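You operate a simulated robot arm through the tools that you are given. There is no shell and no other tool. Be economical: measure what you need, move in short steps, check, and stop when the job is done.

You are at the controls of a simulated robot arm. One attempt, no reset.

JOB
Pack the joystick up: tension to 0, twist locked, knob to OFF, then the grip cover on.
Fine: slide the cover down till it sits on the palm rest.

Only the result counts: the job must be done as asked and must still hold three seconds after the hand-in. Knocking over, shifting, dropping, spilling or breaking anything else fails it. A push-on lid holds only when it is set on centred and level and pressed home; a screw cap is set on level and turned clockwise until tight.

ROBOT AND FRAMES
A 6-joint arm with a two-finger parallel gripper, fixed in place. Base frame: the origin is at the foot of the arm, x ahead of it, y to its left, z up. Readings come in mm, rad, newtons and seconds.
With the tool pointing down near the work surface it reaches from about 180 to 620 mm from the base axis. Its first joint turns from -1.152 to 1.152 rad. Payload 2.7 kg.
Tool frame: the origin (TCP) lies between the finger pads and is the grasp point; the fingertips stand 23 mm ahead of it; z points along the fingers, y is the line along which they close. Largest opening 94 mm; finger width 38, thickness 10; the body of the gripper, 54 by 96 mm, starts 39 mm behind the TCP.
Orientation is that of the tool frame in the base frame, as [roll, pitch, yaw] about the fixed x, y, z axes, in that order (R = Rz(yaw) Ry(pitch) Rx(roll)). With the fingers straight down and closing along the base's y, the tool's x points along the base's -x, its y along +y and its z along -z.

CONTROLS
- The arm moves only by the tool apply_moves. Its argument "plan" is one flat list of numbers, 7 for each row, row after row: the shift along the base's x, y, z in mm, then the turn, a rotation vector about the base's x, y, z in rad, then the finger opening in mm, from 0 to 94. In form: [tx, ty, tz, ax, ay, az, grip, tx, ty, tz, ax, ay, az, grip, ...]. A call has 1 to 8 rows; each row is the pose to reach, as a shift and turn from the pose commanded when the call began. Rows are played at 5 a second. More than 50 mm and 0.15 rad between two rows, or a gripper value outside its range, and nothing of the call is played. Where a pose cannot be reached the arm comes as near as it can. A force on the tool above 40 N (or 10 N above the force at the start of the call, whichever is more), or a blocked arm, ends the call early, and 0.2 s more pass. The fingers move at their own pace (about 45 mm/s each) and stop on an object; they squeeze with about 21 N. The grip force told is the motor's: it shows also when the fingers shut on nothing. Time passes only in rows, and 0.2 s behind the last, so rows that repeat a pose let the fingers close. The reply holds the time, the measured pose of the TCP, the force on the tool along the base axes, the opening and the grip force, in the units named above and with some noise.
- Cameras (640 x 400 px; columns grow to the right, rows downward): "scene" is fixed at [74.8, -440.2, 1392.7]; the picture's right is [0.74, -0.68, 0.00], its down [-0.46, -0.50, -0.73] and it looks along [0.49, 0.54, -0.68] (base axes); focal length 293 px, centre (320, 200). "wrist" rides on the gripper at [-39, 0, -44] in the tool frame; the picture's right is [0.00, -1.00, 0.00], its down [0.97, 0.00, -0.24] and it looks along [0.24, 0.00, 0.97] (tool axes); focal length 218 px, centre (320, 200). There is no depth. A picture from a camera that has moved, and an enlarged one, comes with that camera's place and axes in the base frame and with its lens.
- grab_frame(camera): a new picture of that camera. No time passes.
- inspect(camera, box): a new picture of the part [left, top, right, bottom] of that camera's present view, enlarged. No time passes.
- sign_off(): hands the job in; it is judged then, once.

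Work in short steps. Places have to be worked out from the pictures, the camera data and where the tool is seen: move nearer, look again, correct. Check each grasp and each placing, and mend what went wrong. You have 120 turns and 76 pictures in all, those below and enlarged ones among them. Open the gripper and draw the arm clear of the work before you hand the job in, unless the task says otherwise; then end with one line.

The tools are called after "Emit:" as a command line: name --argument value ..., lists and objects as JSON in quotes. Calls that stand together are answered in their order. apply_moves: Moves the arm, as the interface text tells. Its arguments: {"type":"object","properties":{"plan":{"type":"array","items":{"type":"number"}}},"required":["plan"]} The other tools are called the same way: grab_frame (camera) takes a picture; inspect (camera, box) takes an enlarged picture of a part of a camera's view; sign_off () hands the job in.

At the start:

```text
clock: 0.0
tool_pos: [446.2, 180.8, 1118.3]
tcp_rot: [3.141, 0.0, -3.141]
ft_force: [-0.4, -0.1, -0.4]
finger_gap: 94.1
gripper_force: 0.0
```

scene: 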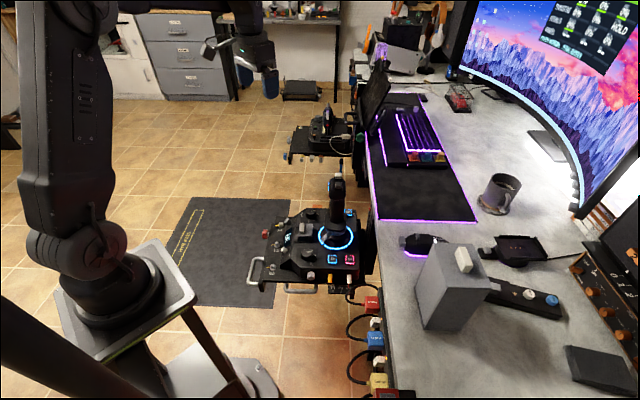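
wrist: 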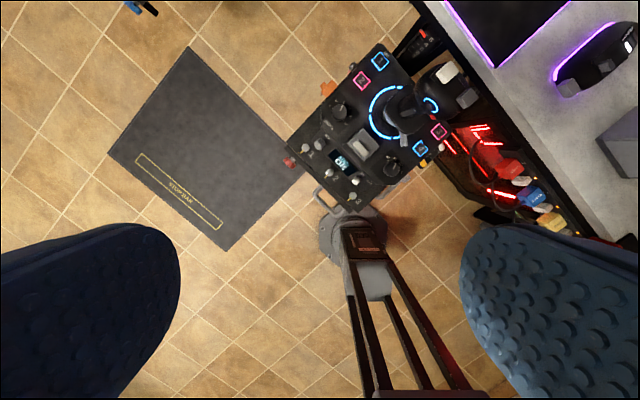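

The joystick panel stands beside the desk. I'll enlarge both views to find the controls and the cover.

Emit:
inspect --camera "scene" --box '[240, 160, 400, 300]'

Emit:
inspect --camera "wrist" --box '[270, 30, 500, 220]'

Emit:
inspect --camera "scene" --box '[340, 220, 640, 400]'

```text
2.86 times, centred on (320, 230) of scene
camera zoom: at [74.8, -440.2, 1392.7], right [0.74, -0.68, 0.0], down [-0.46, -0.5, -0.73], along [0.49, 0.54, -0.68], focal length 838 px, centre (320, 114)
```

zoom: 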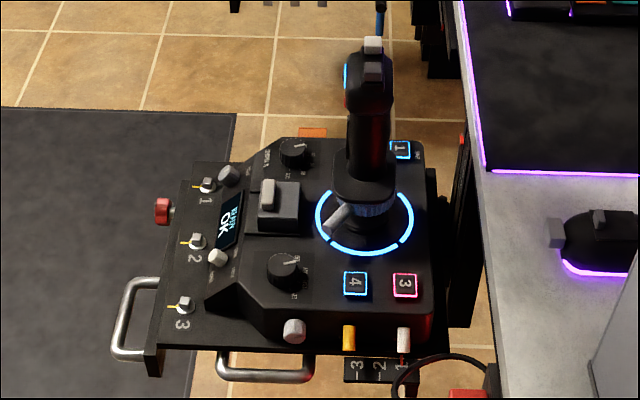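

```text
2.11 times, centred on (385, 125) of wrist
camera zoom: at [483.9, 181.3, 1162.2], right [0.0, -1.0, 0.0], down [-0.97, 0.0, 0.24], along [-0.24, 0.0, -0.97], focal length 460 px, centre (183, 358)
```

zoom: 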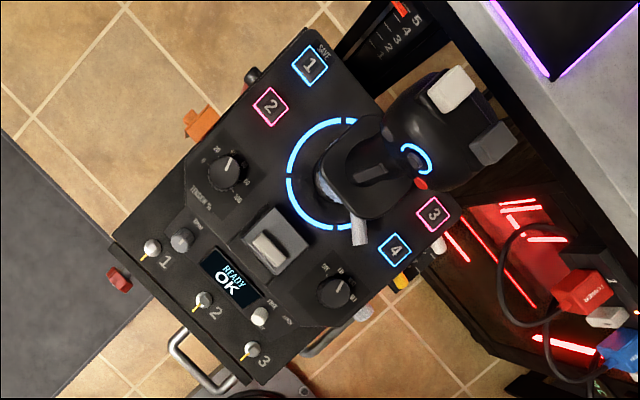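

```text
2.13 times, centred on (490, 310) of scene
camera zoom: at [74.8, -440.2, 1392.7], right [0.74, -0.68, 0.0], down [-0.46, -0.5, -0.73], along [0.49, 0.54, -0.68], focal length 626 px, centre (-43, -35)
```

zoom: 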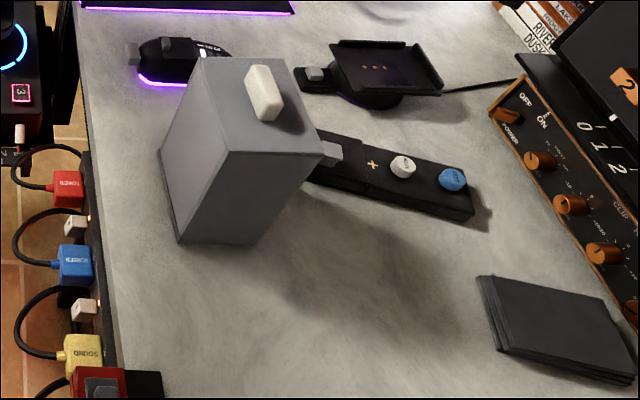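

Estimates: the ring centre is near (552,4,615), the stick top is near z 860, and the grey box with the white handle on the desk is the cover. I'll bring the wrist camera over the panel for a closer look.

Emit:
apply_moves --plan '[19, -18, -32, 0, 0, 0, 94, 38, -36, -64, 0, 0, 0, 94, 57, -54, -96, 0, 0, 0, 94, 76, -72, -128, 0, 0, 0, 94, 95, -91, -160, 0, 0, 0, 94, 95, -91, -160, 0, 0, 0, 94]'

Emit:
grab_frame --camera "wrist"

```text
clock: 1.4
tool_pos: [540.7, 90.7, 960.5]
tcp_rot: [-3.141, 0.001, -3.14]
ft_force: [-0.9, 0.4, 0.6]
finger_gap: 93.8
gripper_force: 0.0
```

```text
70 pictures are left
camera wrist: at [579.6, 90.3, 1002.9], right [0.0, -1.0, 0.0], down [-0.97, 0.0, 0.24], along [-0.24, 0.0, -0.97], focal length 218 px, centre (320, 200)
```

wrist: 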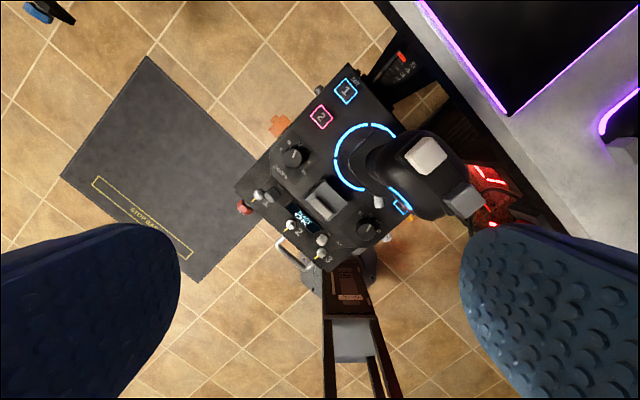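

Triangulation agrees that the panel top is at z≈625. I'll enlarge the panel in this view.

Emit:
inspect --camera "wrist" --box '[225, 120, 401, 230]'

Emit:
inspect --camera "scene" --box '[290, 190, 354, 230]'

Emit:
inspect --camera "scene" --box '[290, 230, 370, 280]'

```text
3.64 times, centred on (313, 175) of wrist
camera zoom: at [579.6, 90.3, 1002.9], right [0.0, -1.0, 0.0], down [-0.97, 0.0, 0.24], along [-0.24, 0.0, -0.97], focal length 794 px, centre (346, 291)
```

zoom: 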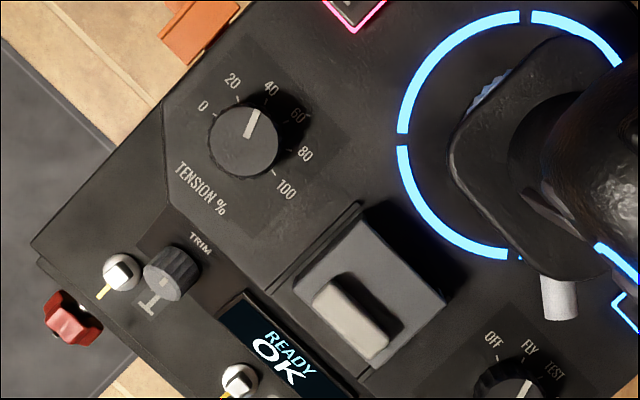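

```text
10.00 times, centred on (322, 210) of scene
camera zoom: at [74.8, -440.2, 1392.7], right [0.74, -0.68, 0.0], down [-0.46, -0.5, -0.73], along [0.49, 0.54, -0.68], focal length 2934 px, centre (300, 100)
```

zoom: 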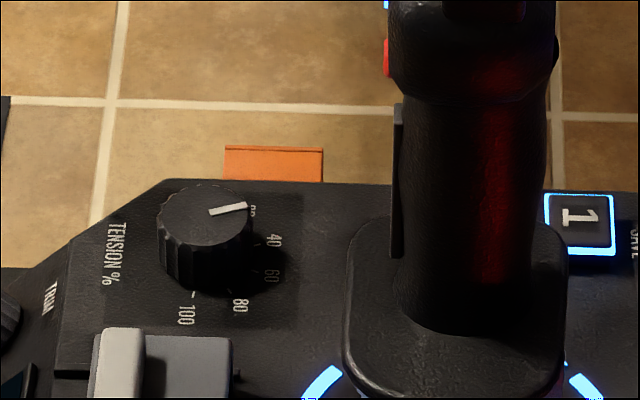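

```text
8.00 times, centred on (330, 255) of scene
camera zoom: at [74.8, -440.2, 1392.7], right [0.74, -0.68, 0.0], down [-0.46, -0.5, -0.73], along [0.49, 0.54, -0.68], focal length 2347 px, centre (240, -240)
```

zoom: 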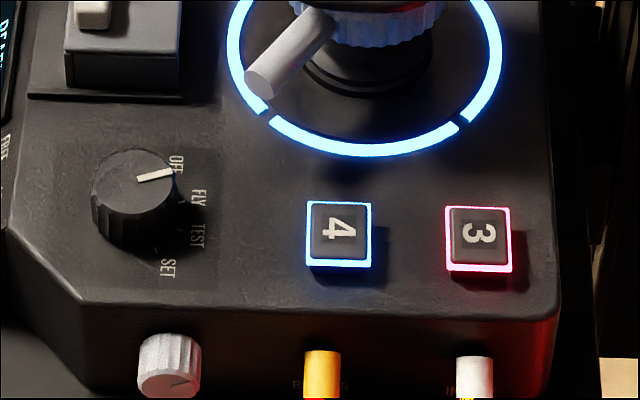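

Tension reads about 35 and the mode knob is at FLY. I need to find the twist lock, so I'll look at the rest of the panel.

Emit:
inspect --camera "wrist" --box '[270, 190, 398, 270]'

Emit:
inspect --camera "scene" --box '[260, 205, 324, 245]'

Emit:
inspect --camera "scene" --box '[276, 235, 324, 265]'

```text
5.00 times, centred on (334, 230) of wrist
camera zoom: at [579.6, 90.3, 1002.9], right [0.0, -1.0, 0.0], down [-0.97, 0.0, 0.24], along [-0.24, 0.0, -0.97], focal length 1091 px, centre (250, 50)
```

zoom: 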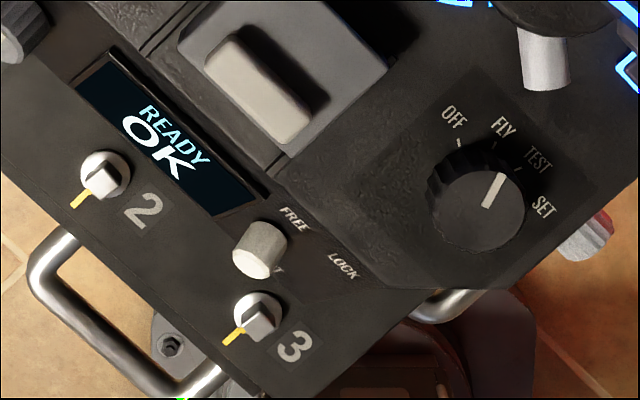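

```text
10.00 times, centred on (292, 225) of scene
camera zoom: at [74.8, -440.2, 1392.7], right [0.74, -0.68, 0.0], down [-0.46, -0.5, -0.73], along [0.49, 0.54, -0.68], focal length 2934 px, centre (600, -50)
```

zoom: 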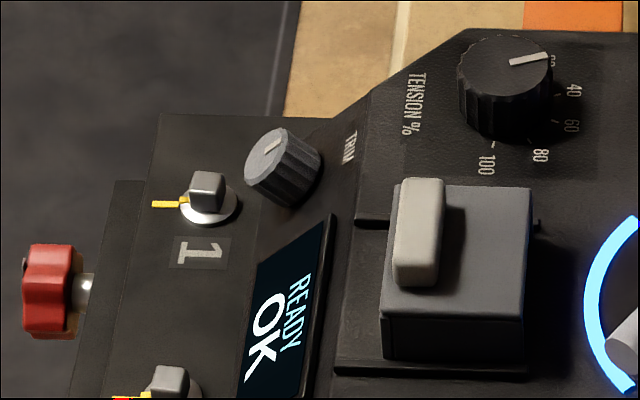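

```text
13.33 times, centred on (300, 250) of scene
camera zoom: at [74.8, -440.2, 1392.7], right [0.74, -0.68, 0.0], down [-0.46, -0.5, -0.73], along [0.49, 0.54, -0.68], focal length 3912 px, centre (587, -467)
```

zoom: 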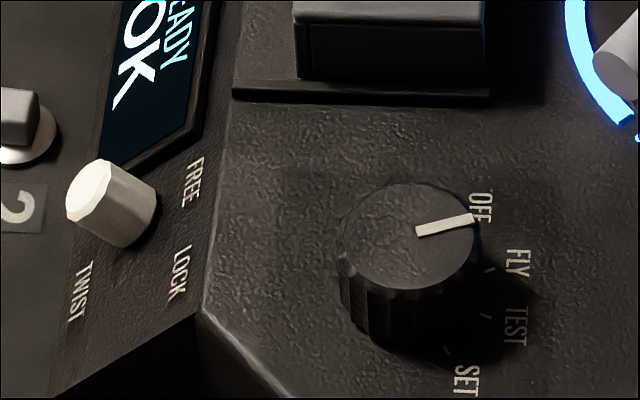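

The panel is turned about 45°: forward is (.71,-.71) and right is (-.71,-.71).

| Part | Position | Now | Goal |
|---|---|---|---|
| Tension knob top | (558,137,631) | about 37 | 0 |
| Twist toggle | (395,87,595) | FREE | LOCK |
| Mode knob top | (427,8,630) | FLY | OFF |

I'll go above the tension knob first, turned -0.7 rad, with the fingers partly closed.

Emit:
apply_moves --plan '[8, 30, -30, 0, 0, -0.12, 62, 17, 46, -70, 0, 0, -0.24, 62, 17, 46, -115, 0, 0, -0.36, 62, 17, 46, -160, 0, 0, -0.48, 62, 17, 46, -205, 0, 0, -0.6, 62, 17, 46, -235, 0, 0, -0.7, 62, 17, 46, -235, 0, 0, -0.7, 62]'

Emit:
grab_frame --camera "wrist"

Emit:
grab_frame --camera "scene"

```text
clock: 3.0
tool_pos: [556.3, 137.1, 723.5]
tcp_rot: [3.14, 0.001, 2.441]
ft_force: [0.2, -0.5, -0.1]
finger_gap: 62.0
gripper_force: 0.0
```

```text
63 pictures are left
camera wrist: at [586.4, 111.3, 766.5], right [-0.64, -0.76, 0.0], down [-0.74, 0.63, 0.24], along [-0.18, 0.16, -0.97], focal length 218 px, centre (320, 200)
```

wrist: 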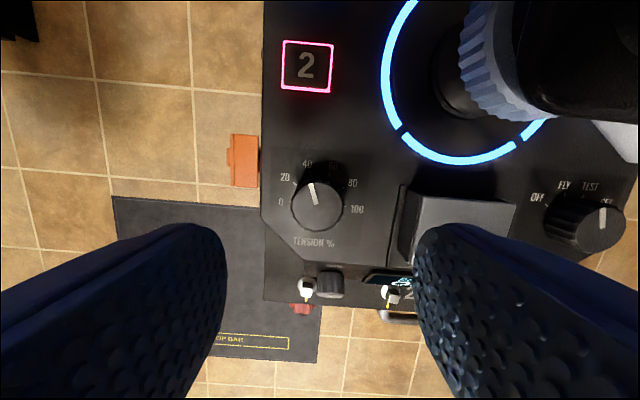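

```text
62 pictures are left
```

scene: 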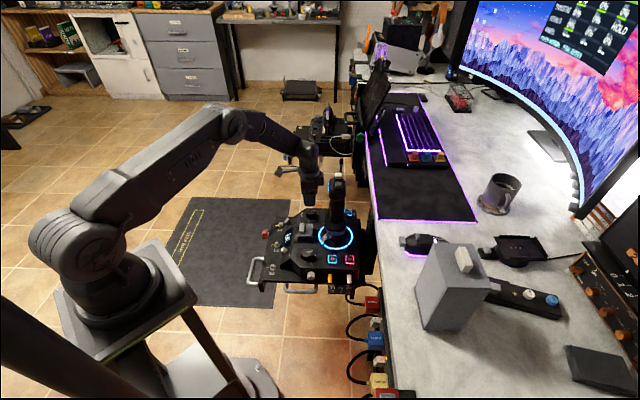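

The knob centre works out at about (560,136), its top at z≈631, 33 mm across. The pointer is near 38, and 0 is about 88° counter-clockwise. I'll descend around it and grip.

Emit:
apply_moves --plan '[3, 0, -40, 0, 0, 0, 62, 3, 0, -70, 0, 0, 0, 62, 3, 0, -85, 0, 0, 0, 62, 3, 0, -85, 0, 0, 0, 30, 3, 0, -85, 0, 0, 0, 26, 3, 0, -85, 0, 0, 0, 26]'

Emit:
grab_frame --camera "wrist"

```text
clock: 4.4
tool_pos: [558.8, 136.6, 638.6]
tcp_rot: [3.141, 0.0, 2.441]
ft_force: [0.2, -0.3, -2.4]
finger_gap: 32.6
gripper_force: 45.2
```

```text
61 pictures are left
camera wrist: at [589.5, 111.1, 681.6], right [-0.64, -0.77, 0.0], down [-0.74, 0.62, 0.24], along [-0.18, 0.15, -0.97], focal length 218 px, centre (320, 200)
```

wrist: 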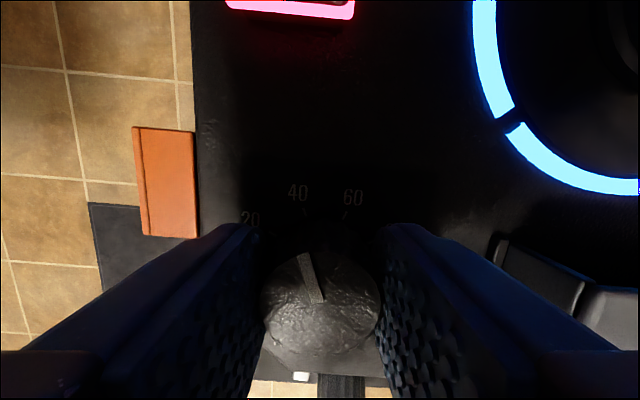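

The knob is gripped at a 32.6 mm opening. I'll turn it counter-clockwise about 1.05 rad first.

Emit:
apply_moves --plan '[0, 0, 0, 0, 0, 0.15, 26, 0, 0, 0, 0, 0, 0.3, 26, 0, 0, 0, 0, 0, 0.45, 26, 0, 0, 0, 0, 0, 0.6, 26, 0, 0, 0, 0, 0, 0.75, 26, 0, 0, 0, 0, 0, 0.9, 26, 0, 0, 0, 0, 0, 1.05, 26, 0, 0, 0, 0, 0, 1.05, 26]'

Emit:
grab_frame --camera "wrist"

```text
clock: 6.2
tool_pos: [560.7, 136.9, 637.3]
tcp_rot: [3.14, 0.0, -2.788]
ft_force: [9.0, 13.5, -19.6]
finger_gap: 32.7
gripper_force: 44.9
```

```text
60 pictures are left
camera wrist: at [596.4, 150.6, 681.6], right [0.35, -0.94, 0.0], down [-0.91, -0.34, 0.24], along [-0.23, -0.08, -0.97], focal length 218 px, centre (320, 200)
```

wrist: 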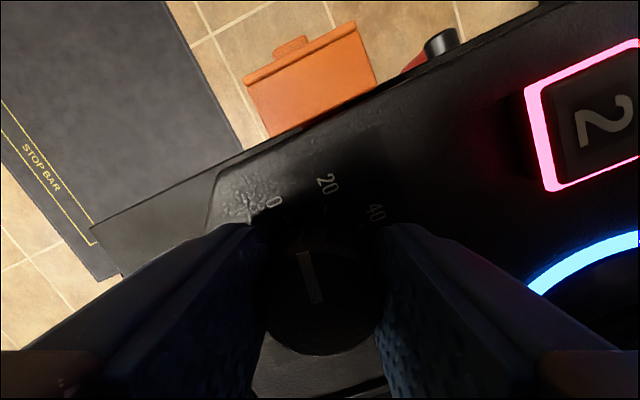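

The knob follows, and the pointer is now between 0 and 20. I'll turn on by 0.42 rad and look again.

Emit:
apply_moves --plan '[0, 0, 0, 0, 0, 0.12, 26, 0, 0, 0, 0, 0, 0.24, 26, 0, 0, 0, 0, 0, 0.34, 26, 0, 0, 0, 0, 0, 0.42, 26, 0, 0, 0, 0, 0, 0.42, 26]'

Emit:
grab_frame --camera "wrist"

```text
clock: 7.4
tool_pos: [559.4, 137.7, 639.4]
tcp_rot: [3.141, -0.002, -2.371]
ft_force: [-1.9, 17.5, -9.0]
finger_gap: 33.1
gripper_force: 45.4
```

```text
59 pictures are left
camera wrist: at [587.3, 164.0, 681.8], right [0.7, -0.72, 0.0], down [-0.7, -0.68, 0.24], along [-0.18, -0.17, -0.97], focal length 218 px, centre (320, 200)
```

wrist: 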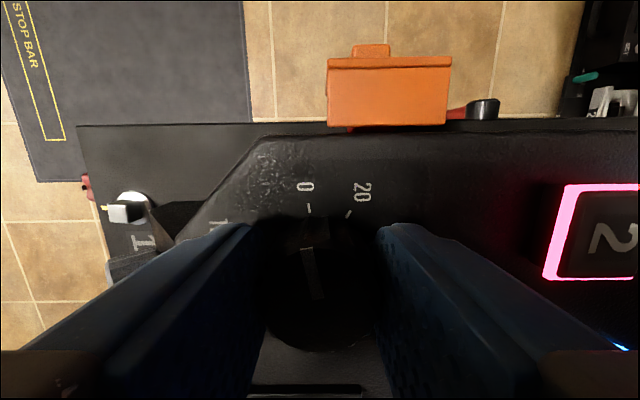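

The pointer is about at the 0 tick. I'll release and rise to check it properly.

Emit:
apply_moves --plan '[0, 0, 0, 0, 0, 0, 62, 0, 0, 0, 0, 0, 0, 62, 0, 0, 40, 0, 0, 0, 62, 0, 0, 85, 0, 0, 0, 62, 0, 0, 85, 0, 0, 0, 62]'

Emit:
inspect --camera "wrist" --box '[256, 120, 384, 200]'

Emit:
grab_frame --camera "wrist"

```text
clock: 8.6
tool_pos: [560.1, 137.1, 723.4]
tcp_rot: [3.142, -0.001, -2.37]
ft_force: [-0.2, 0.5, 0.0]
finger_gap: 62.3
gripper_force: 0.1
```

```text
5.00 times, centred on (320, 160) of wrist
camera zoom: at [588.3, 163.2, 767.1], right [0.7, -0.72, 0.0], down [-0.7, -0.68, 0.24], along [-0.17, -0.17, -0.97], focal length 1091 px, centre (320, 400)
```

zoom: 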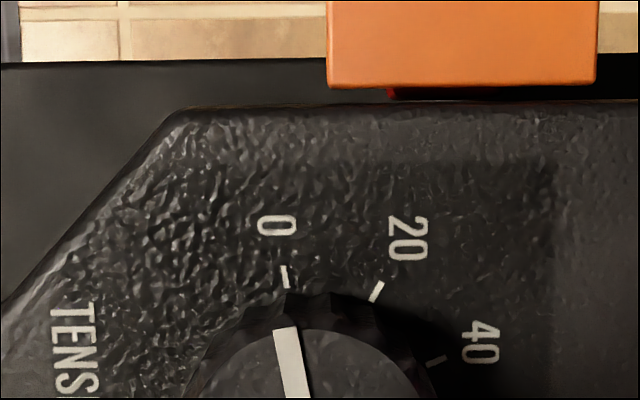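

```text
57 pictures are left
camera wrist: at [588.3, 163.2, 767.1], right [0.7, -0.72, 0.0], down [-0.7, -0.68, 0.24], along [-0.17, -0.17, -0.97], focal length 218 px, centre (320, 200)
```

wrist: 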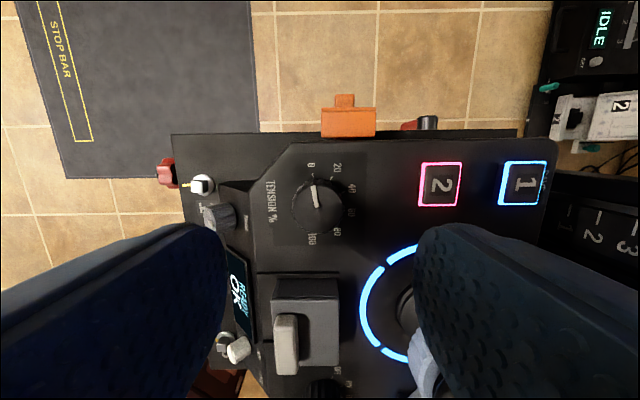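

The pointer lies about on the 0 tick. I'll check once more with the whole knob in view.

Emit:
inspect --camera "wrist" --box '[264, 150, 376, 220]'

Emit:
inspect --camera "scene" --box '[290, 195, 338, 225]'

```text
5.71 times, centred on (320, 185) of wrist
camera zoom: at [588.3, 163.2, 767.1], right [0.7, -0.72, 0.0], down [-0.7, -0.68, 0.24], along [-0.17, -0.17, -0.97], focal length 1247 px, centre (320, 286)
```

zoom: 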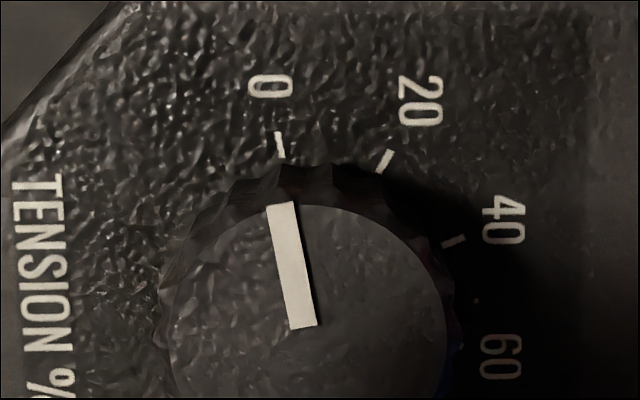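

```text
13.33 times, centred on (314, 210) of scene
camera zoom: at [74.8, -440.2, 1392.7], right [0.74, -0.68, 0.0], down [-0.46, -0.5, -0.73], along [0.49, 0.54, -0.68], focal length 3912 px, centre (400, 67)
```

zoom: 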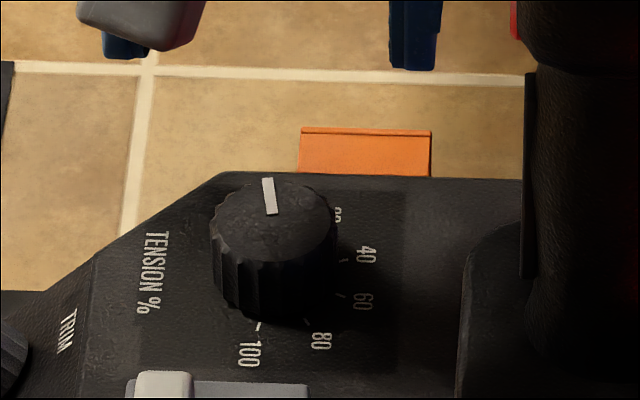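

Tension is at 0: the pointer is parallel to its tick. Next I'll move over to the twist toggle for a close look.

Emit:
apply_moves --plan '[-24, -4, 10, 0, 0, -0.15, 40, -48, -8, 10, 0, 0, -0.3, 40, -72, -12, 10, 0, 0, -0.45, 40, -96, -16, 10, 0, 0, -0.6, 40, -120, -20, 10, 0, 0, -0.75, 40, -145, -24, 10, 0, 0, -0.9, 40, -170, -27, 0, 0, 0, -1.05, 40, -190, -27, -15, 0, 0, -1.2, 40]'

Emit:
grab_frame --camera "wrist"

```text
clock: 10.4
tool_pos: [369.2, 110.1, 710.0]
tcp_rot: [-3.14, 0.0, 2.71]
ft_force: [1.0, -2.2, 0.8]
finger_gap: 39.8
gripper_force: 0.0
```

```text
54 pictures are left
camera wrist: at [405.1, 92.8, 752.3], right [-0.42, -0.91, 0.0], down [-0.88, 0.41, 0.24], along [-0.22, 0.1, -0.97], focal length 218 px, centre (320, 200)
```

wrist: 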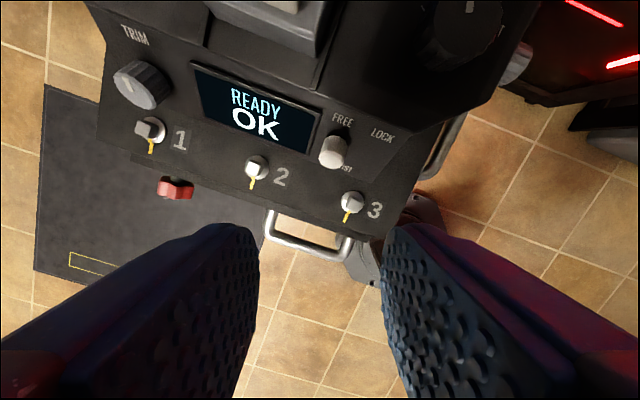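

Emit:
inspect --camera "wrist" --box '[288, 95, 416, 175]'

```text
5.00 times, centred on (352, 135) of wrist
camera zoom: at [405.1, 92.8, 752.3], right [-0.42, -0.91, 0.0], down [-0.88, 0.41, 0.24], along [-0.22, 0.1, -0.97], focal length 1091 px, centre (160, 525)
```

zoom: 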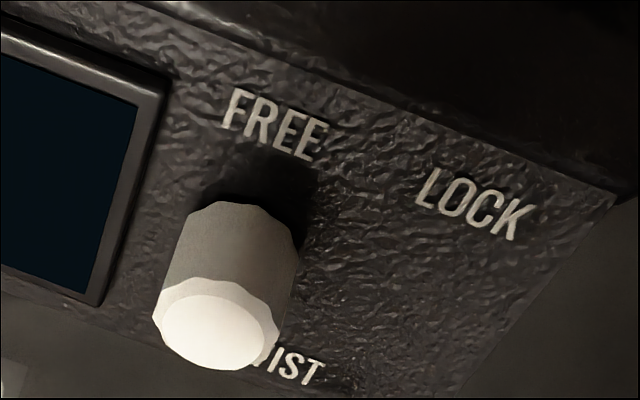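

The twist control is a white octagonal stub under FREE on a sloped face. I'll tilt the camera to look square at that slope before touching it.

Emit:
apply_moves --plan '[0, 2, 5, -0.1, -0.1, 0, 40, 0, 4, 5, -0.2, -0.2, 0, 40, -3, 6, 0, -0.3, -0.3, 0, 40, -6, 8, -10, -0.4, -0.4, 0, 40, -8, 10, -20, -0.5, -0.5, 0, 40, -10, 12, -25, -0.6, -0.6, 0, 40, -10, 12, -25, -0.6, -0.6, 0, 40]'

Emit:
grab_frame --camera "wrist"

```text
clock: 12.0
tool_pos: [359.4, 120.3, 684.2]
tcp_rot: [-2.765, 0.783, 2.868]
ft_force: [0.5, -0.1, -0.3]
finger_gap: 40.1
gripper_force: 0.1
out of reach, approached as far as the arm can: row 1, 2
```

```text
52 pictures are left
camera wrist: at [362.5, 136.8, 739.2], right [-0.5, -0.83, 0.26], down [-0.79, 0.31, -0.53], along [0.35, -0.47, -0.81], focal length 218 px, centre (320, 200)
```

wrist: 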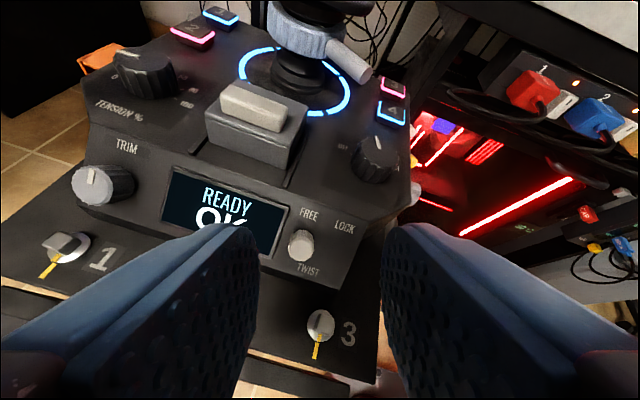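

Emit:
inspect --camera "wrist" --box '[272, 195, 368, 285]'

```text
4.44 times, centred on (320, 240) of wrist
camera zoom: at [362.5, 136.8, 739.2], right [-0.5, -0.83, 0.26], down [-0.79, 0.31, -0.53], along [0.35, -0.47, -0.81], focal length 970 px, centre (320, 22)
```

zoom: 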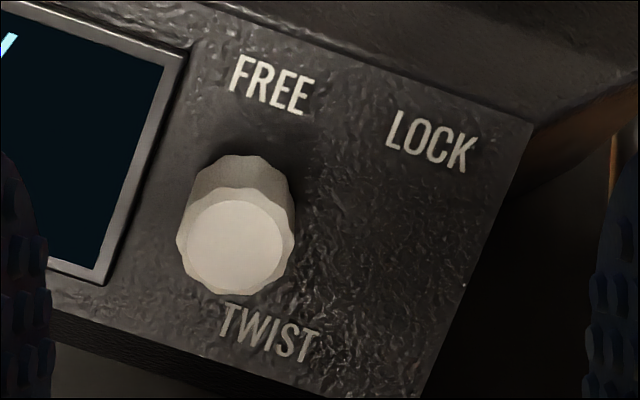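

TWIST is a sliding knob, now under FREE. Its top is at (393,90,600) on a 45° face, it is 18 mm across and 15 mm tall, and LOCK lies 26 mm along (-.71,-.71,0). I'll square the tool to the face with the fingers as a loose cage and look.

Emit:
apply_moves --plan '[0, 0, -10, 0.075, -0.048, -0.08, 32, 0, 0, -20, 0.15, -0.095, -0.16, 32, 1, 0, -32, 0.22, -0.14, -0.235, 32, 1, 0, -32, 0.22, -0.14, -0.235, 32]'

Emit:
grab_frame --camera "wrist"

```text
clock: 13.0
tool_pos: [419.8, 167.0, 662.4]
tcp_rot: [-3.122, 0.792, 2.375]
ft_force: [-0.1, 1.1, -0.2]
finger_gap: 31.9
gripper_force: 0.0
out of reach, approached as far as the arm can: row 1, 2, 3, 4
```

```text
50 pictures are left
camera wrist: at [418.5, 169.7, 721.2], right [-0.7, -0.71, 0.01], down [-0.61, 0.6, -0.52], along [0.36, -0.37, -0.85], focal length 218 px, centre (320, 200)
```

wrist: 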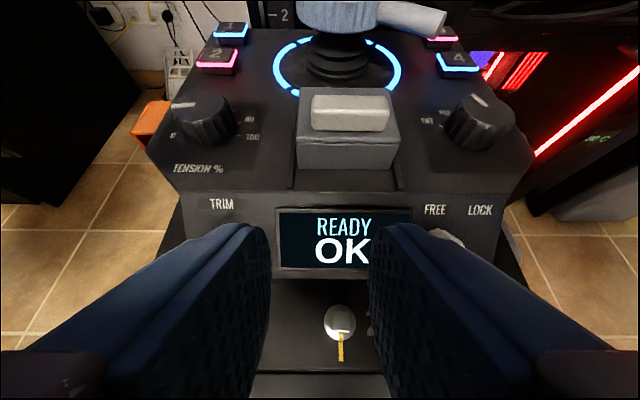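

That tilt isn't reachable there. A straight-down tool works too, with the front finger edges level with the knob's outer half. I'll lift and level the tool first.

Emit:
apply_moves --plan '[0, 0, 20, 0.1, 0.1, 0, 32, 0, 0, 40, 0.2, 0.2, 0, 32, 0, 0, 50, 0.3, 0.3, 0, 32, 0, 0, 50, 0.4, 0.4, 0, 32, 0, 0, 50, 0.5, 0.5, 0, 32, 0, 0, 50, 0.56, 0.56, 0, 32, 0, 0, 50, 0.56, 0.56, 0, 32]'

```text
clock: 14.6
tool_pos: [422.0, 166.4, 713.4]
tcp_rot: [3.139, 0.0, 2.366]
ft_force: [0.7, 0.1, 0.5]
finger_gap: 32.0
gripper_force: 0.1
```

The tool is level and the commanded pose equals the reached one. Now I'll go above the toggle, to about (387,95.5,655).

Emit:
apply_moves --plan '[-15, -32, -10, 0, 0, 0, 32, -30, -62, -20, 0, 0, 0, 32, -35, -71, -55, 0, 0, 0, 32, -35, -71, -55, 0, 0, 0, 32]'

Emit:
grab_frame --camera "wrist"

```text
clock: 15.6
tool_pos: [384.1, 96.2, 658.0]
tcp_rot: [3.139, -0.001, 2.365]
ft_force: [0.2, 1.1, -1.2]
finger_gap: 32.1
gripper_force: 0.0
```

```text
49 pictures are left
camera wrist: at [412.7, 67.9, 700.0], right [-0.7, -0.71, 0.0], down [-0.69, 0.68, 0.24], along [-0.17, 0.17, -0.97], focal length 218 px, centre (320, 200)
```

wrist: 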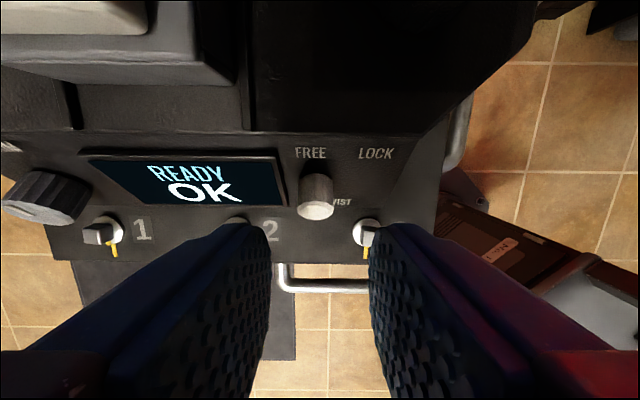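

Knob position confirmed. I'll descend to TCP z≈615, narrow to 24 mm, then slide right along (-.71,-.71).

Emit:
apply_moves --plan '[0, 0, -22, 0, 0, 0, 32, 0, 0, -43, 0, 0, 0, 32, 0, 0, -43, 0, 0, 0, 24, -4, -4, -43, 0, 0, 0, 24, -8, -8, -43, 0, 0, 0, 24, -12, -12, -43, 0, 0, 0, 24, -12, -12, -43, 0, 0, 0, 24]'

Emit:
grab_frame --camera "wrist"

```text
clock: 17.2
tool_pos: [371.2, 81.9, 613.4]
tcp_rot: [3.141, -0.001, 2.365]
ft_force: [0.8, 0.0, 0.0]
finger_gap: 24.1
gripper_force: 0.1
```

```text
48 pictures are left
camera wrist: at [400.2, 54.8, 657.4], right [-0.7, -0.71, 0.0], down [-0.69, 0.68, 0.24], along [-0.17, 0.17, -0.97], focal length 218 px, centre (320, 200)
```

wrist: 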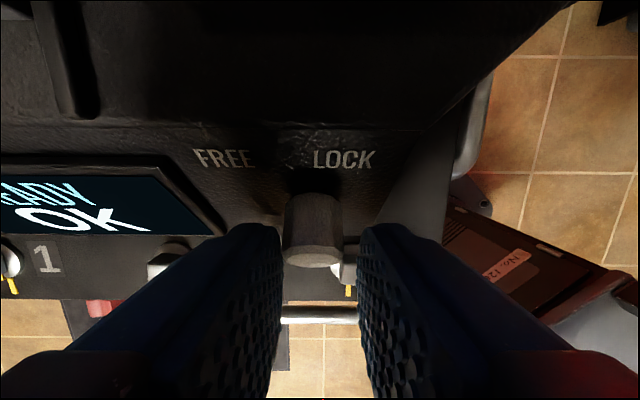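

The knob slides and is most of the way to LOCK, with about 6 mm left. I'll push on until it meets its stop.

Emit:
apply_moves --plan '[-2, -2, 0, 0, 0, 0, 24, -4, -4, 0, 0, 0, 0, 24, -5.5, -5.5, 0, 0, 0, 0, 24, -7, -7, 0, 0, 0, 0, 24]'

Emit:
grab_frame --camera "wrist"

```text
clock: 18.2
tool_pos: [366.5, 75.9, 615.9]
tcp_rot: [3.137, 0.002, 2.368]
ft_force: [3.8, 8.5, -0.1]
finger_gap: 28.0
gripper_force: 4.2
```

```text
47 pictures are left
camera wrist: at [395.0, 49.3, 658.1], right [-0.7, -0.72, -0.01], down [-0.7, 0.68, 0.24], along [-0.17, 0.17, -0.97], focal length 218 px, centre (320, 200)
```

wrist: 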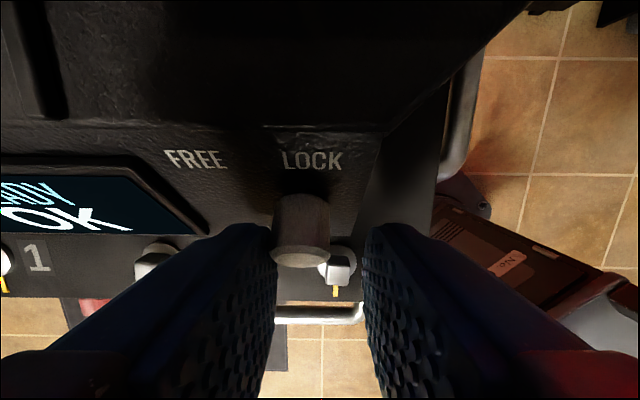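

The knob hit its stop under LOCK. I'll ease off, open, lift, and go above the mode knob.

Emit:
apply_moves --plan '[2, 2, 0, 0, 0, 0, 36, 2, 2, 0, 0, 0, 0, 36, 2, 2, 45, 0, 0, 0, 36, 2, 2, 90, 0, 0, 0, 50, 25, -25, 107, 0, 0, 0, 62, 45, -50, 107, 0, 0, 0, 62, 59, -69, 107, 0, 0, 0, 62, 59, -69, 107, 0, 0, 0, 62]'

Emit:
grab_frame --camera "wrist"

Emit:
inspect --camera "scene" --box '[276, 235, 324, 265]'

```text
clock: 20.0
tool_pos: [423.3, 7.7, 721.7]
tcp_rot: [3.14, 0.001, 2.368]
ft_force: [-1.2, 0.3, 0.1]
finger_gap: 61.8
gripper_force: 0.1
```

```text
46 pictures are left
camera wrist: at [452.0, -20.3, 764.8], right [-0.7, -0.71, 0.0], down [-0.69, 0.68, 0.24], along [-0.17, 0.17, -0.97], focal length 218 px, centre (320, 200)
```

wrist: 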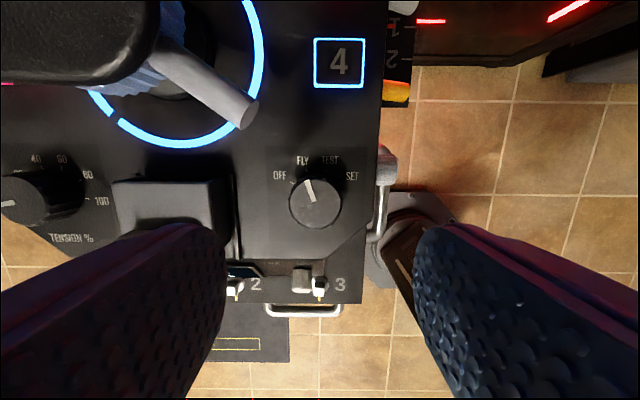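

```text
13.33 times, centred on (300, 250) of scene
camera zoom: at [74.8, -440.2, 1392.7], right [0.74, -0.68, 0.0], down [-0.46, -0.5, -0.73], along [0.49, 0.54, -0.68], focal length 3912 px, centre (587, -467)
```

zoom: 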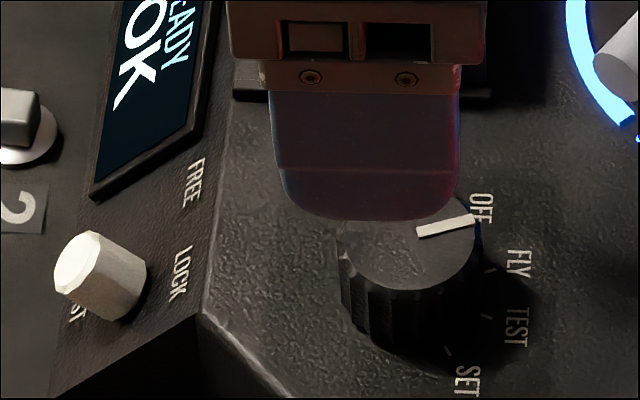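

Twist is at LOCK. Now a zoom on the mode knob to measure its angle.

Emit:
inspect --camera "wrist" --box '[264, 145, 376, 230]'

```text
4.71 times, centred on (320, 188) of wrist
camera zoom: at [452.0, -20.3, 764.8], right [-0.7, -0.71, 0.0], down [-0.69, 0.68, 0.24], along [-0.17, 0.17, -0.97], focal length 1027 px, centre (320, 259)
```

zoom: 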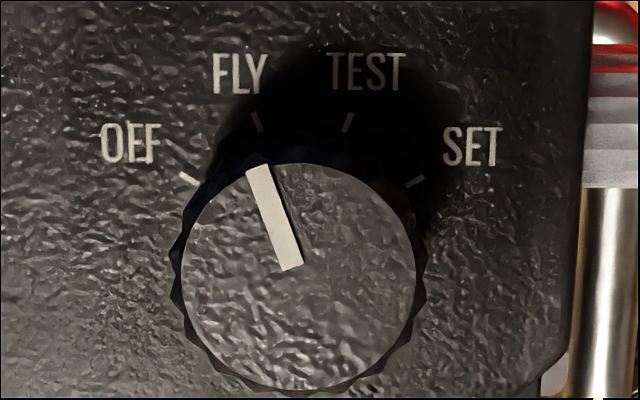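

The pointer is on FLY (-20°) and OFF is at -60°, so it needs 0.70 rad counter-clockwise. I'll descend and grip.

Emit:
apply_moves --plan '[4, -1, -40, 0, 0, 0, 62, 4, -1, -70, 0, 0, 0, 62, 4, -1, -84, 0, 0, 0, 62, 4, -1, -84, 0, 0, 0, 30, 4, -1, -84, 0, 0, 0, 26, 4, -1, -84, 0, 0, 0, 26]'

Emit:
apply_moves --plan '[0, 0, 0, 0, 0, 0.14, 26, 0, 0, 0, 0, 0, 0.28, 26, 0, 0, 0, 0, 0, 0.42, 26, 0, 0, 0, 0, 0, 0.56, 26, 0, 0, 0, 0, 0, 0.7, 26, 0, 0, 0, 0, 0, 0.7, 26]'

Emit:
apply_moves --plan '[0, 0, 0, 0, 0, 0, 62, 0, 0, 0, 0, 0, 0, 62, 0, 0, 40, 0, 0, 0, 62, 0, 0, 84, 0, 0, 0, 62, 0, 0, 84, 0, 0, 0, 62]'

Emit:
inspect --camera "wrist" --box '[264, 145, 376, 230]'

```text
clock: 21.4
tool_pos: [428.8, 6.2, 637.2]
tcp_rot: [3.138, 0.001, 2.367]
ft_force: [6.8, 5.4, -9.2]
finger_gap: 33.1
gripper_force: 45.3
```

```text
clock: 22.8
tool_pos: [427.9, 7.5, 638.2]
tcp_rot: [3.14, 0.0, 3.069]
ft_force: [6.6, 17.8, -12.5]
finger_gap: 32.8
gripper_force: 44.9
```

```text
clock: 24.0
tool_pos: [428.0, 7.2, 721.9]
tcp_rot: [3.14, 0.0, 3.066]
ft_force: [-0.6, -0.4, -0.2]
finger_gap: 62.1
gripper_force: 0.1
```

```text
4.71 times, centred on (320, 188) of wrist
camera zoom: at [467.4, 3.3, 765.4], right [-0.08, -1.0, 0.0], down [-0.97, 0.07, 0.24], along [-0.24, 0.02, -0.97], focal length 1027 px, centre (320, 259)
```

zoom: 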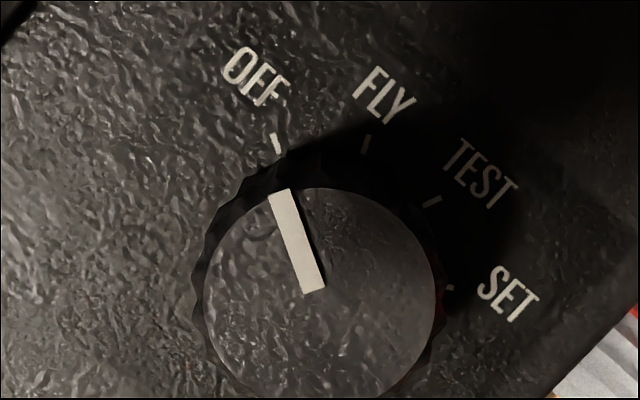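

Mode is at OFF. Now the cover: I'll lift well clear and move over to it for a look.

Emit:
apply_moves --plan '[-10, -20, 40, 0, 0, 0, 94, -10, -40, 85, 0, 0, 0, 94, -10, -65, 125, 0, 0, 0, 94, -10, -100, 160, 0, 0, 0, 94, -5, -140, 185, 0, 0, 0, 94, 0, -180, 210, 0, 0, 0, 94, 5, -220, 235, 0, 0, 0, 94, 10, -260, 260, 0, 0, 0, 94]'

Emit:
grab_frame --camera "wrist"

```text
clock: 25.8
tool_pos: [438.8, -254.2, 980.9]
tcp_rot: [3.139, 0.001, 3.067]
ft_force: [0.1, 0.4, 0.3]
finger_gap: 94.1
gripper_force: 0.1
```

```text
42 pictures are left
camera wrist: at [478.3, -257.2, 1024.9], right [-0.07, -1.0, 0.0], down [-0.97, 0.07, 0.24], along [-0.24, 0.02, -0.97], focal length 218 px, centre (320, 200)
```

wrist: 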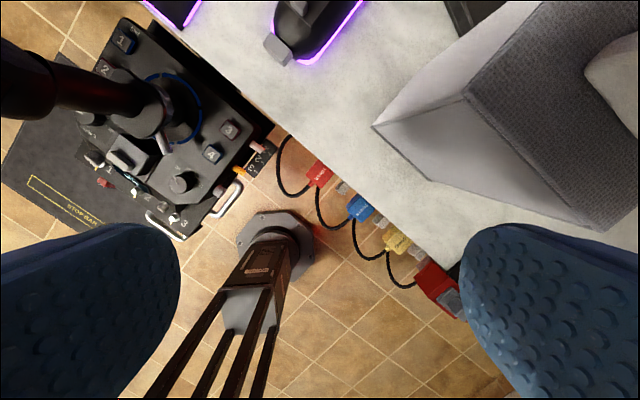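

The panel lights went out, so OFF took. Let me see the cover better in the scene view.

Emit:
inspect --camera "scene" --box '[395, 225, 523, 345]'

```text
3.33 times, centred on (459, 285) of scene
camera zoom: at [74.8, -440.2, 1392.7], right [0.74, -0.68, 0.0], down [-0.46, -0.5, -0.73], along [0.49, 0.54, -0.68], focal length 978 px, centre (-143, -83)
```

zoom: 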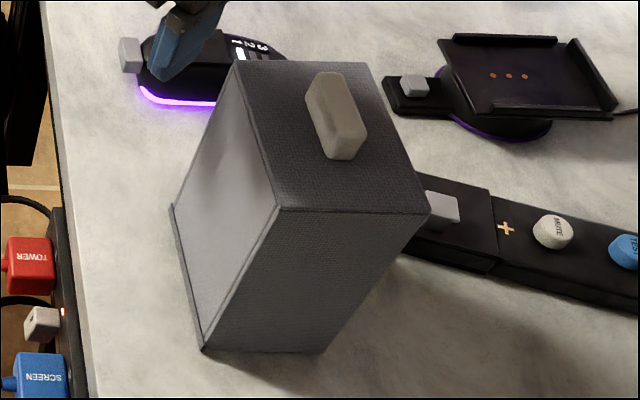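

Estimates: cover base about 92×122 mm at centre (560,-371), aligned at 45°, top z≈846, handle along (.7,.7). I'll zoom in on the cover and the stick for shape and orientation.

Emit:
inspect --camera "wrist" --box '[360, 0, 640, 230]'

Emit:
inspect --camera "wrist" --box '[40, 40, 264, 190]'

Emit:
inspect --camera "scene" --box '[300, 165, 380, 255]'

```text
1.74 times, centred on (500, 115) of wrist
camera zoom: at [478.3, -257.2, 1024.9], right [-0.07, -1.0, 0.0], down [-0.97, 0.07, 0.24], along [-0.24, 0.02, -0.97], focal length 380 px, centre (7, 348)
```

zoom: 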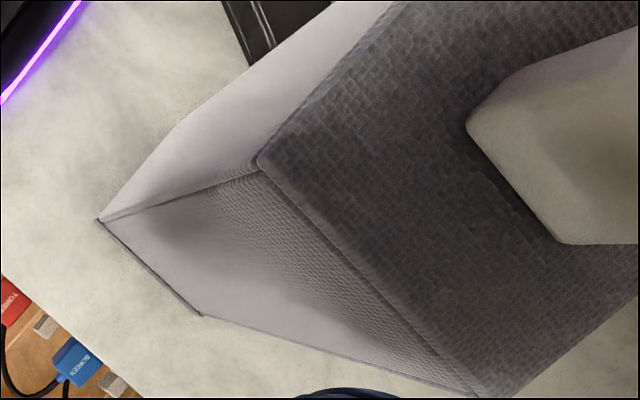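

```text
2.67 times, centred on (152, 115) of wrist
camera zoom: at [478.3, -257.2, 1024.9], right [-0.07, -1.0, 0.0], down [-0.97, 0.07, 0.24], along [-0.24, 0.02, -0.97], focal length 582 px, centre (768, 427)
```

zoom: 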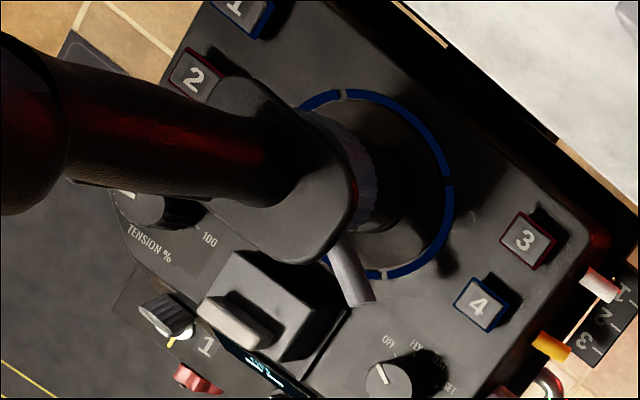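

```text
4.44 times, centred on (340, 210) of scene
camera zoom: at [74.8, -440.2, 1392.7], right [0.74, -0.68, 0.0], down [-0.46, -0.5, -0.73], along [0.49, 0.54, -0.68], focal length 1304 px, centre (231, 156)
```

zoom: 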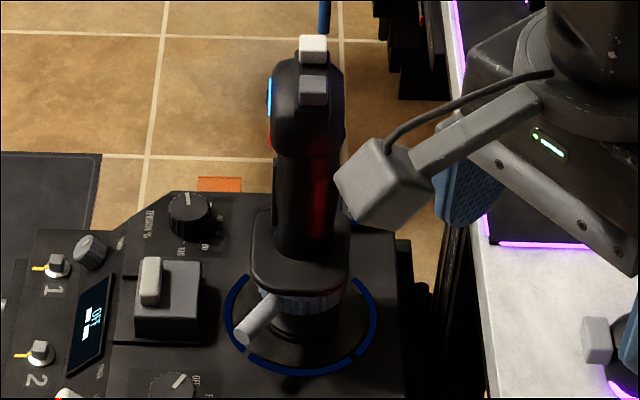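

The display shows OFF. Before fetching the cover I need the size and position of the palm rest and grip, so I'll look down on the stick from above.

Emit:
apply_moves --plan '[20, 38, 15, 0, 0, 0, 94, 40, 76, 30, 0, 0, 0, 94, 60, 114, 45, 0, 0, 0, 94, 80, 152, 55, 0, 0, 0, 94, 100, 190, 65, 0, 0, 0, 94, 125, 228, 70, 0, 0, 0, 94, 150, 264, 70, 0, 0, 0, 94, 150, 264, 70, 0, 0, 0, 94]'

Emit:
inspect --camera "wrist" --box '[220, 70, 420, 230]'

```text
clock: 27.6
tool_pos: [589.5, 9.7, 1051.8]
tcp_rot: [3.139, 0.001, 3.067]
ft_force: [0.1, -0.3, -0.4]
finger_gap: 94.1
gripper_force: 0.1
```

```text
2.50 times, centred on (320, 150) of wrist
camera zoom: at [628.9, 6.6, 1095.0], right [-0.08, -1.0, 0.0], down [-0.97, 0.07, 0.24], along [-0.24, 0.02, -0.97], focal length 546 px, centre (320, 325)
```

zoom: 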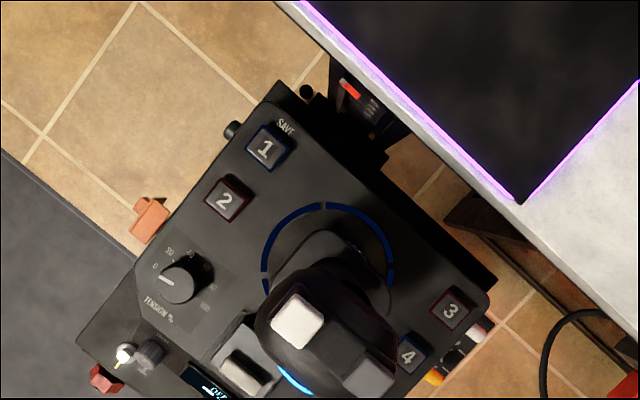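

I'll shift so the camera is straight above the stick.

Emit:
apply_moves --plan '[-30, 0, 0, 0, 0, 0, 94, -62, 0, 0, 0, 0, 0, 94, -62, 0, 0, 0, 0, 0, 94]'

Emit:
inspect --camera "wrist" --box '[240, 90, 400, 200]'

```text
clock: 28.4
tool_pos: [526.8, 10.2, 1052.2]
tcp_rot: [3.141, 0.0, 3.066]
ft_force: [0.3, -0.3, 0.1]
finger_gap: 94.2
gripper_force: 0.2
```

```text
3.64 times, centred on (320, 145) of wrist
camera zoom: at [566.3, 6.7, 1095.2], right [-0.08, -1.0, 0.0], down [-0.97, 0.07, 0.24], along [-0.24, 0.02, -0.97], focal length 794 px, centre (320, 400)
```

zoom: 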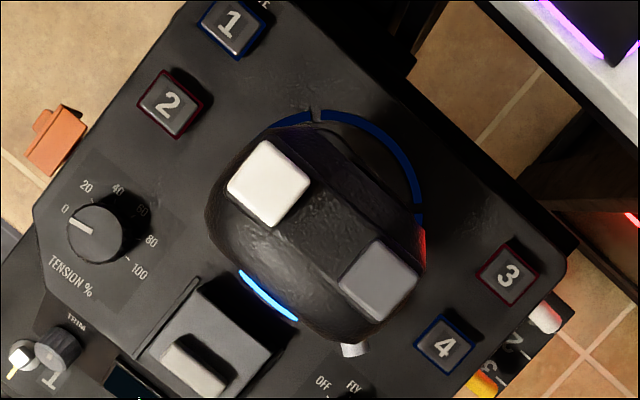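

New triangulation puts the cover's bottom rim at z≈755, so it sits on a stand. It is about 79×104×171 mm, centred near (488,-381), with its top at 926. Now a closer look at the palm rest.

Emit:
inspect --camera "scene" --box '[312, 170, 368, 245]'

Emit:
inspect --camera "scene" --box '[400, 235, 510, 345]'

```text
5.33 times, centred on (340, 208) of scene
camera zoom: at [74.8, -440.2, 1392.7], right [0.74, -0.68, 0.0], down [-0.46, -0.5, -0.73], along [0.49, 0.54, -0.68], focal length 1565 px, centre (213, 160)
```

zoom: 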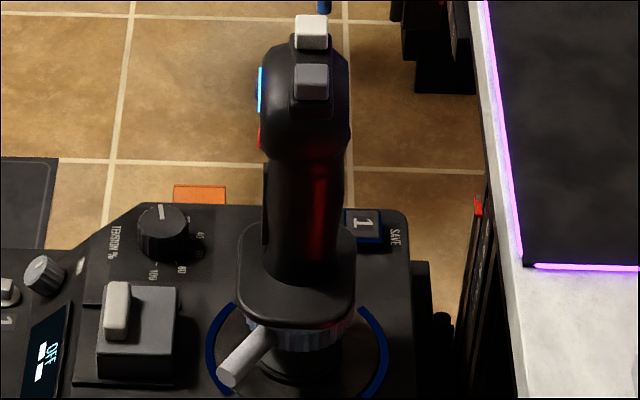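

```text
3.64 times, centred on (455, 290) of scene
camera zoom: at [74.8, -440.2, 1392.7], right [0.74, -0.68, 0.0], down [-0.46, -0.5, -0.73], along [0.49, 0.54, -0.68], focal length 1067 px, centre (-171, -127)
```

zoom: 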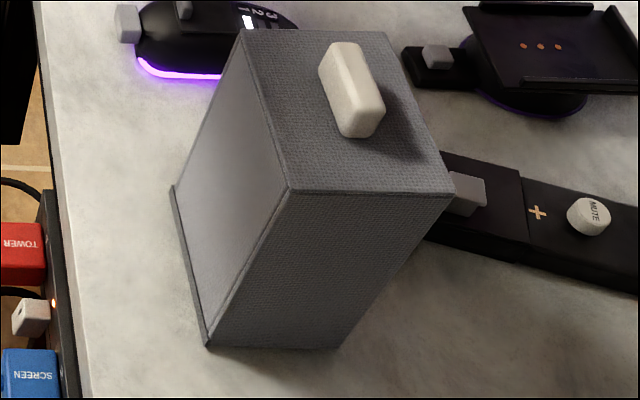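

Cross-checking the mouse-mat corner puts the desk top at z≈750, so the cover simply stands on the desk. I want a better oblique look at the palm rest from the side before picking it up.

Emit:
apply_moves --plan '[-13, -45, 0, 0.07, 0, 0, 94, -26, -90, 0, 0.14, 0, 0, 94, -39, -130, -15, 0.21, 0, 0, 94, -52, -165, -40, 0.28, 0, 0, 94, -65, -185, -75, 0.35, 0, 0, 94, -77, -195, -110, 0.4, 0, 0, 94, -77, -195, -140, 0.4, 0, 0, 94, -77, -195, -140, 0.4, 0, 0, 94]'

Emit:
grab_frame --camera "wrist"

```text
clock: 30.2
tool_pos: [452.0, -183.7, 911.1]
tcp_rot: [2.738, -0.03, 3.07]
ft_force: [0.3, 0.1, -0.4]
finger_gap: 93.8
gripper_force: 0.0
```

```text
33 pictures are left
camera wrist: at [489.8, -204.6, 949.9], right [-0.08, -0.92, -0.39], down [-0.97, -0.03, 0.25], along [-0.24, 0.4, -0.89], focal length 218 px, centre (320, 200)
```

wrist: 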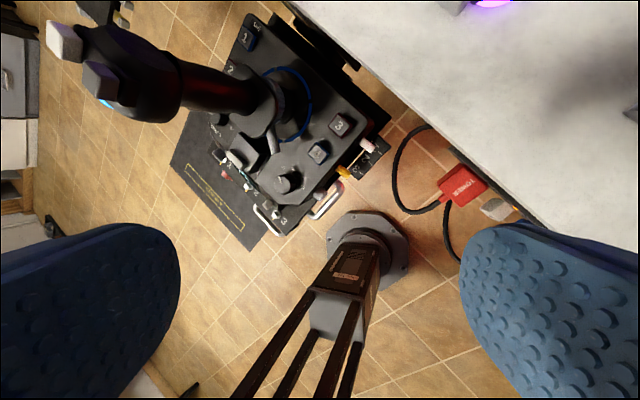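

Emit:
inspect --camera "wrist" --box '[40, 10, 330, 180]'

Emit:
inspect --camera "wrist" --box '[210, 55, 330, 160]'

```text
2.21 times, centred on (185, 95) of wrist
camera zoom: at [489.8, -204.6, 949.9], right [-0.08, -0.92, -0.39], down [-0.97, -0.03, 0.25], along [-0.24, 0.4, -0.89], focal length 482 px, centre (618, 432)
```

zoom: 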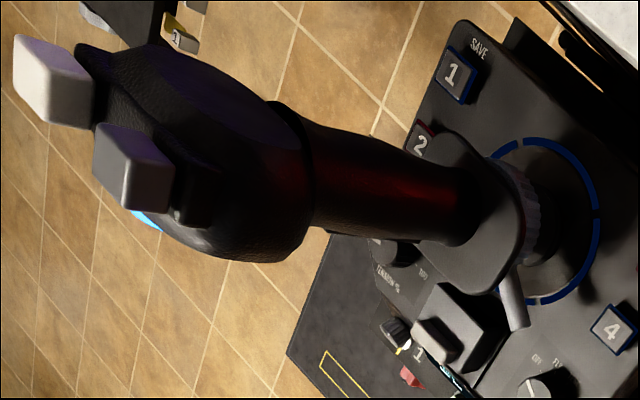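

```text
3.81 times, centred on (270, 108) of wrist
camera zoom: at [489.8, -204.6, 949.9], right [-0.08, -0.92, -0.39], down [-0.97, -0.03, 0.25], along [-0.24, 0.4, -0.89], focal length 832 px, centre (510, 552)
```

zoom: 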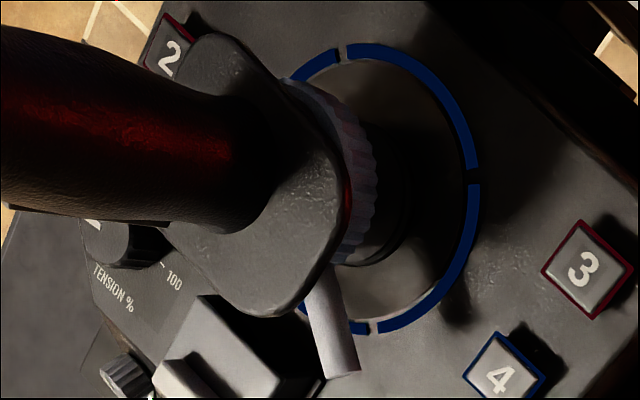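

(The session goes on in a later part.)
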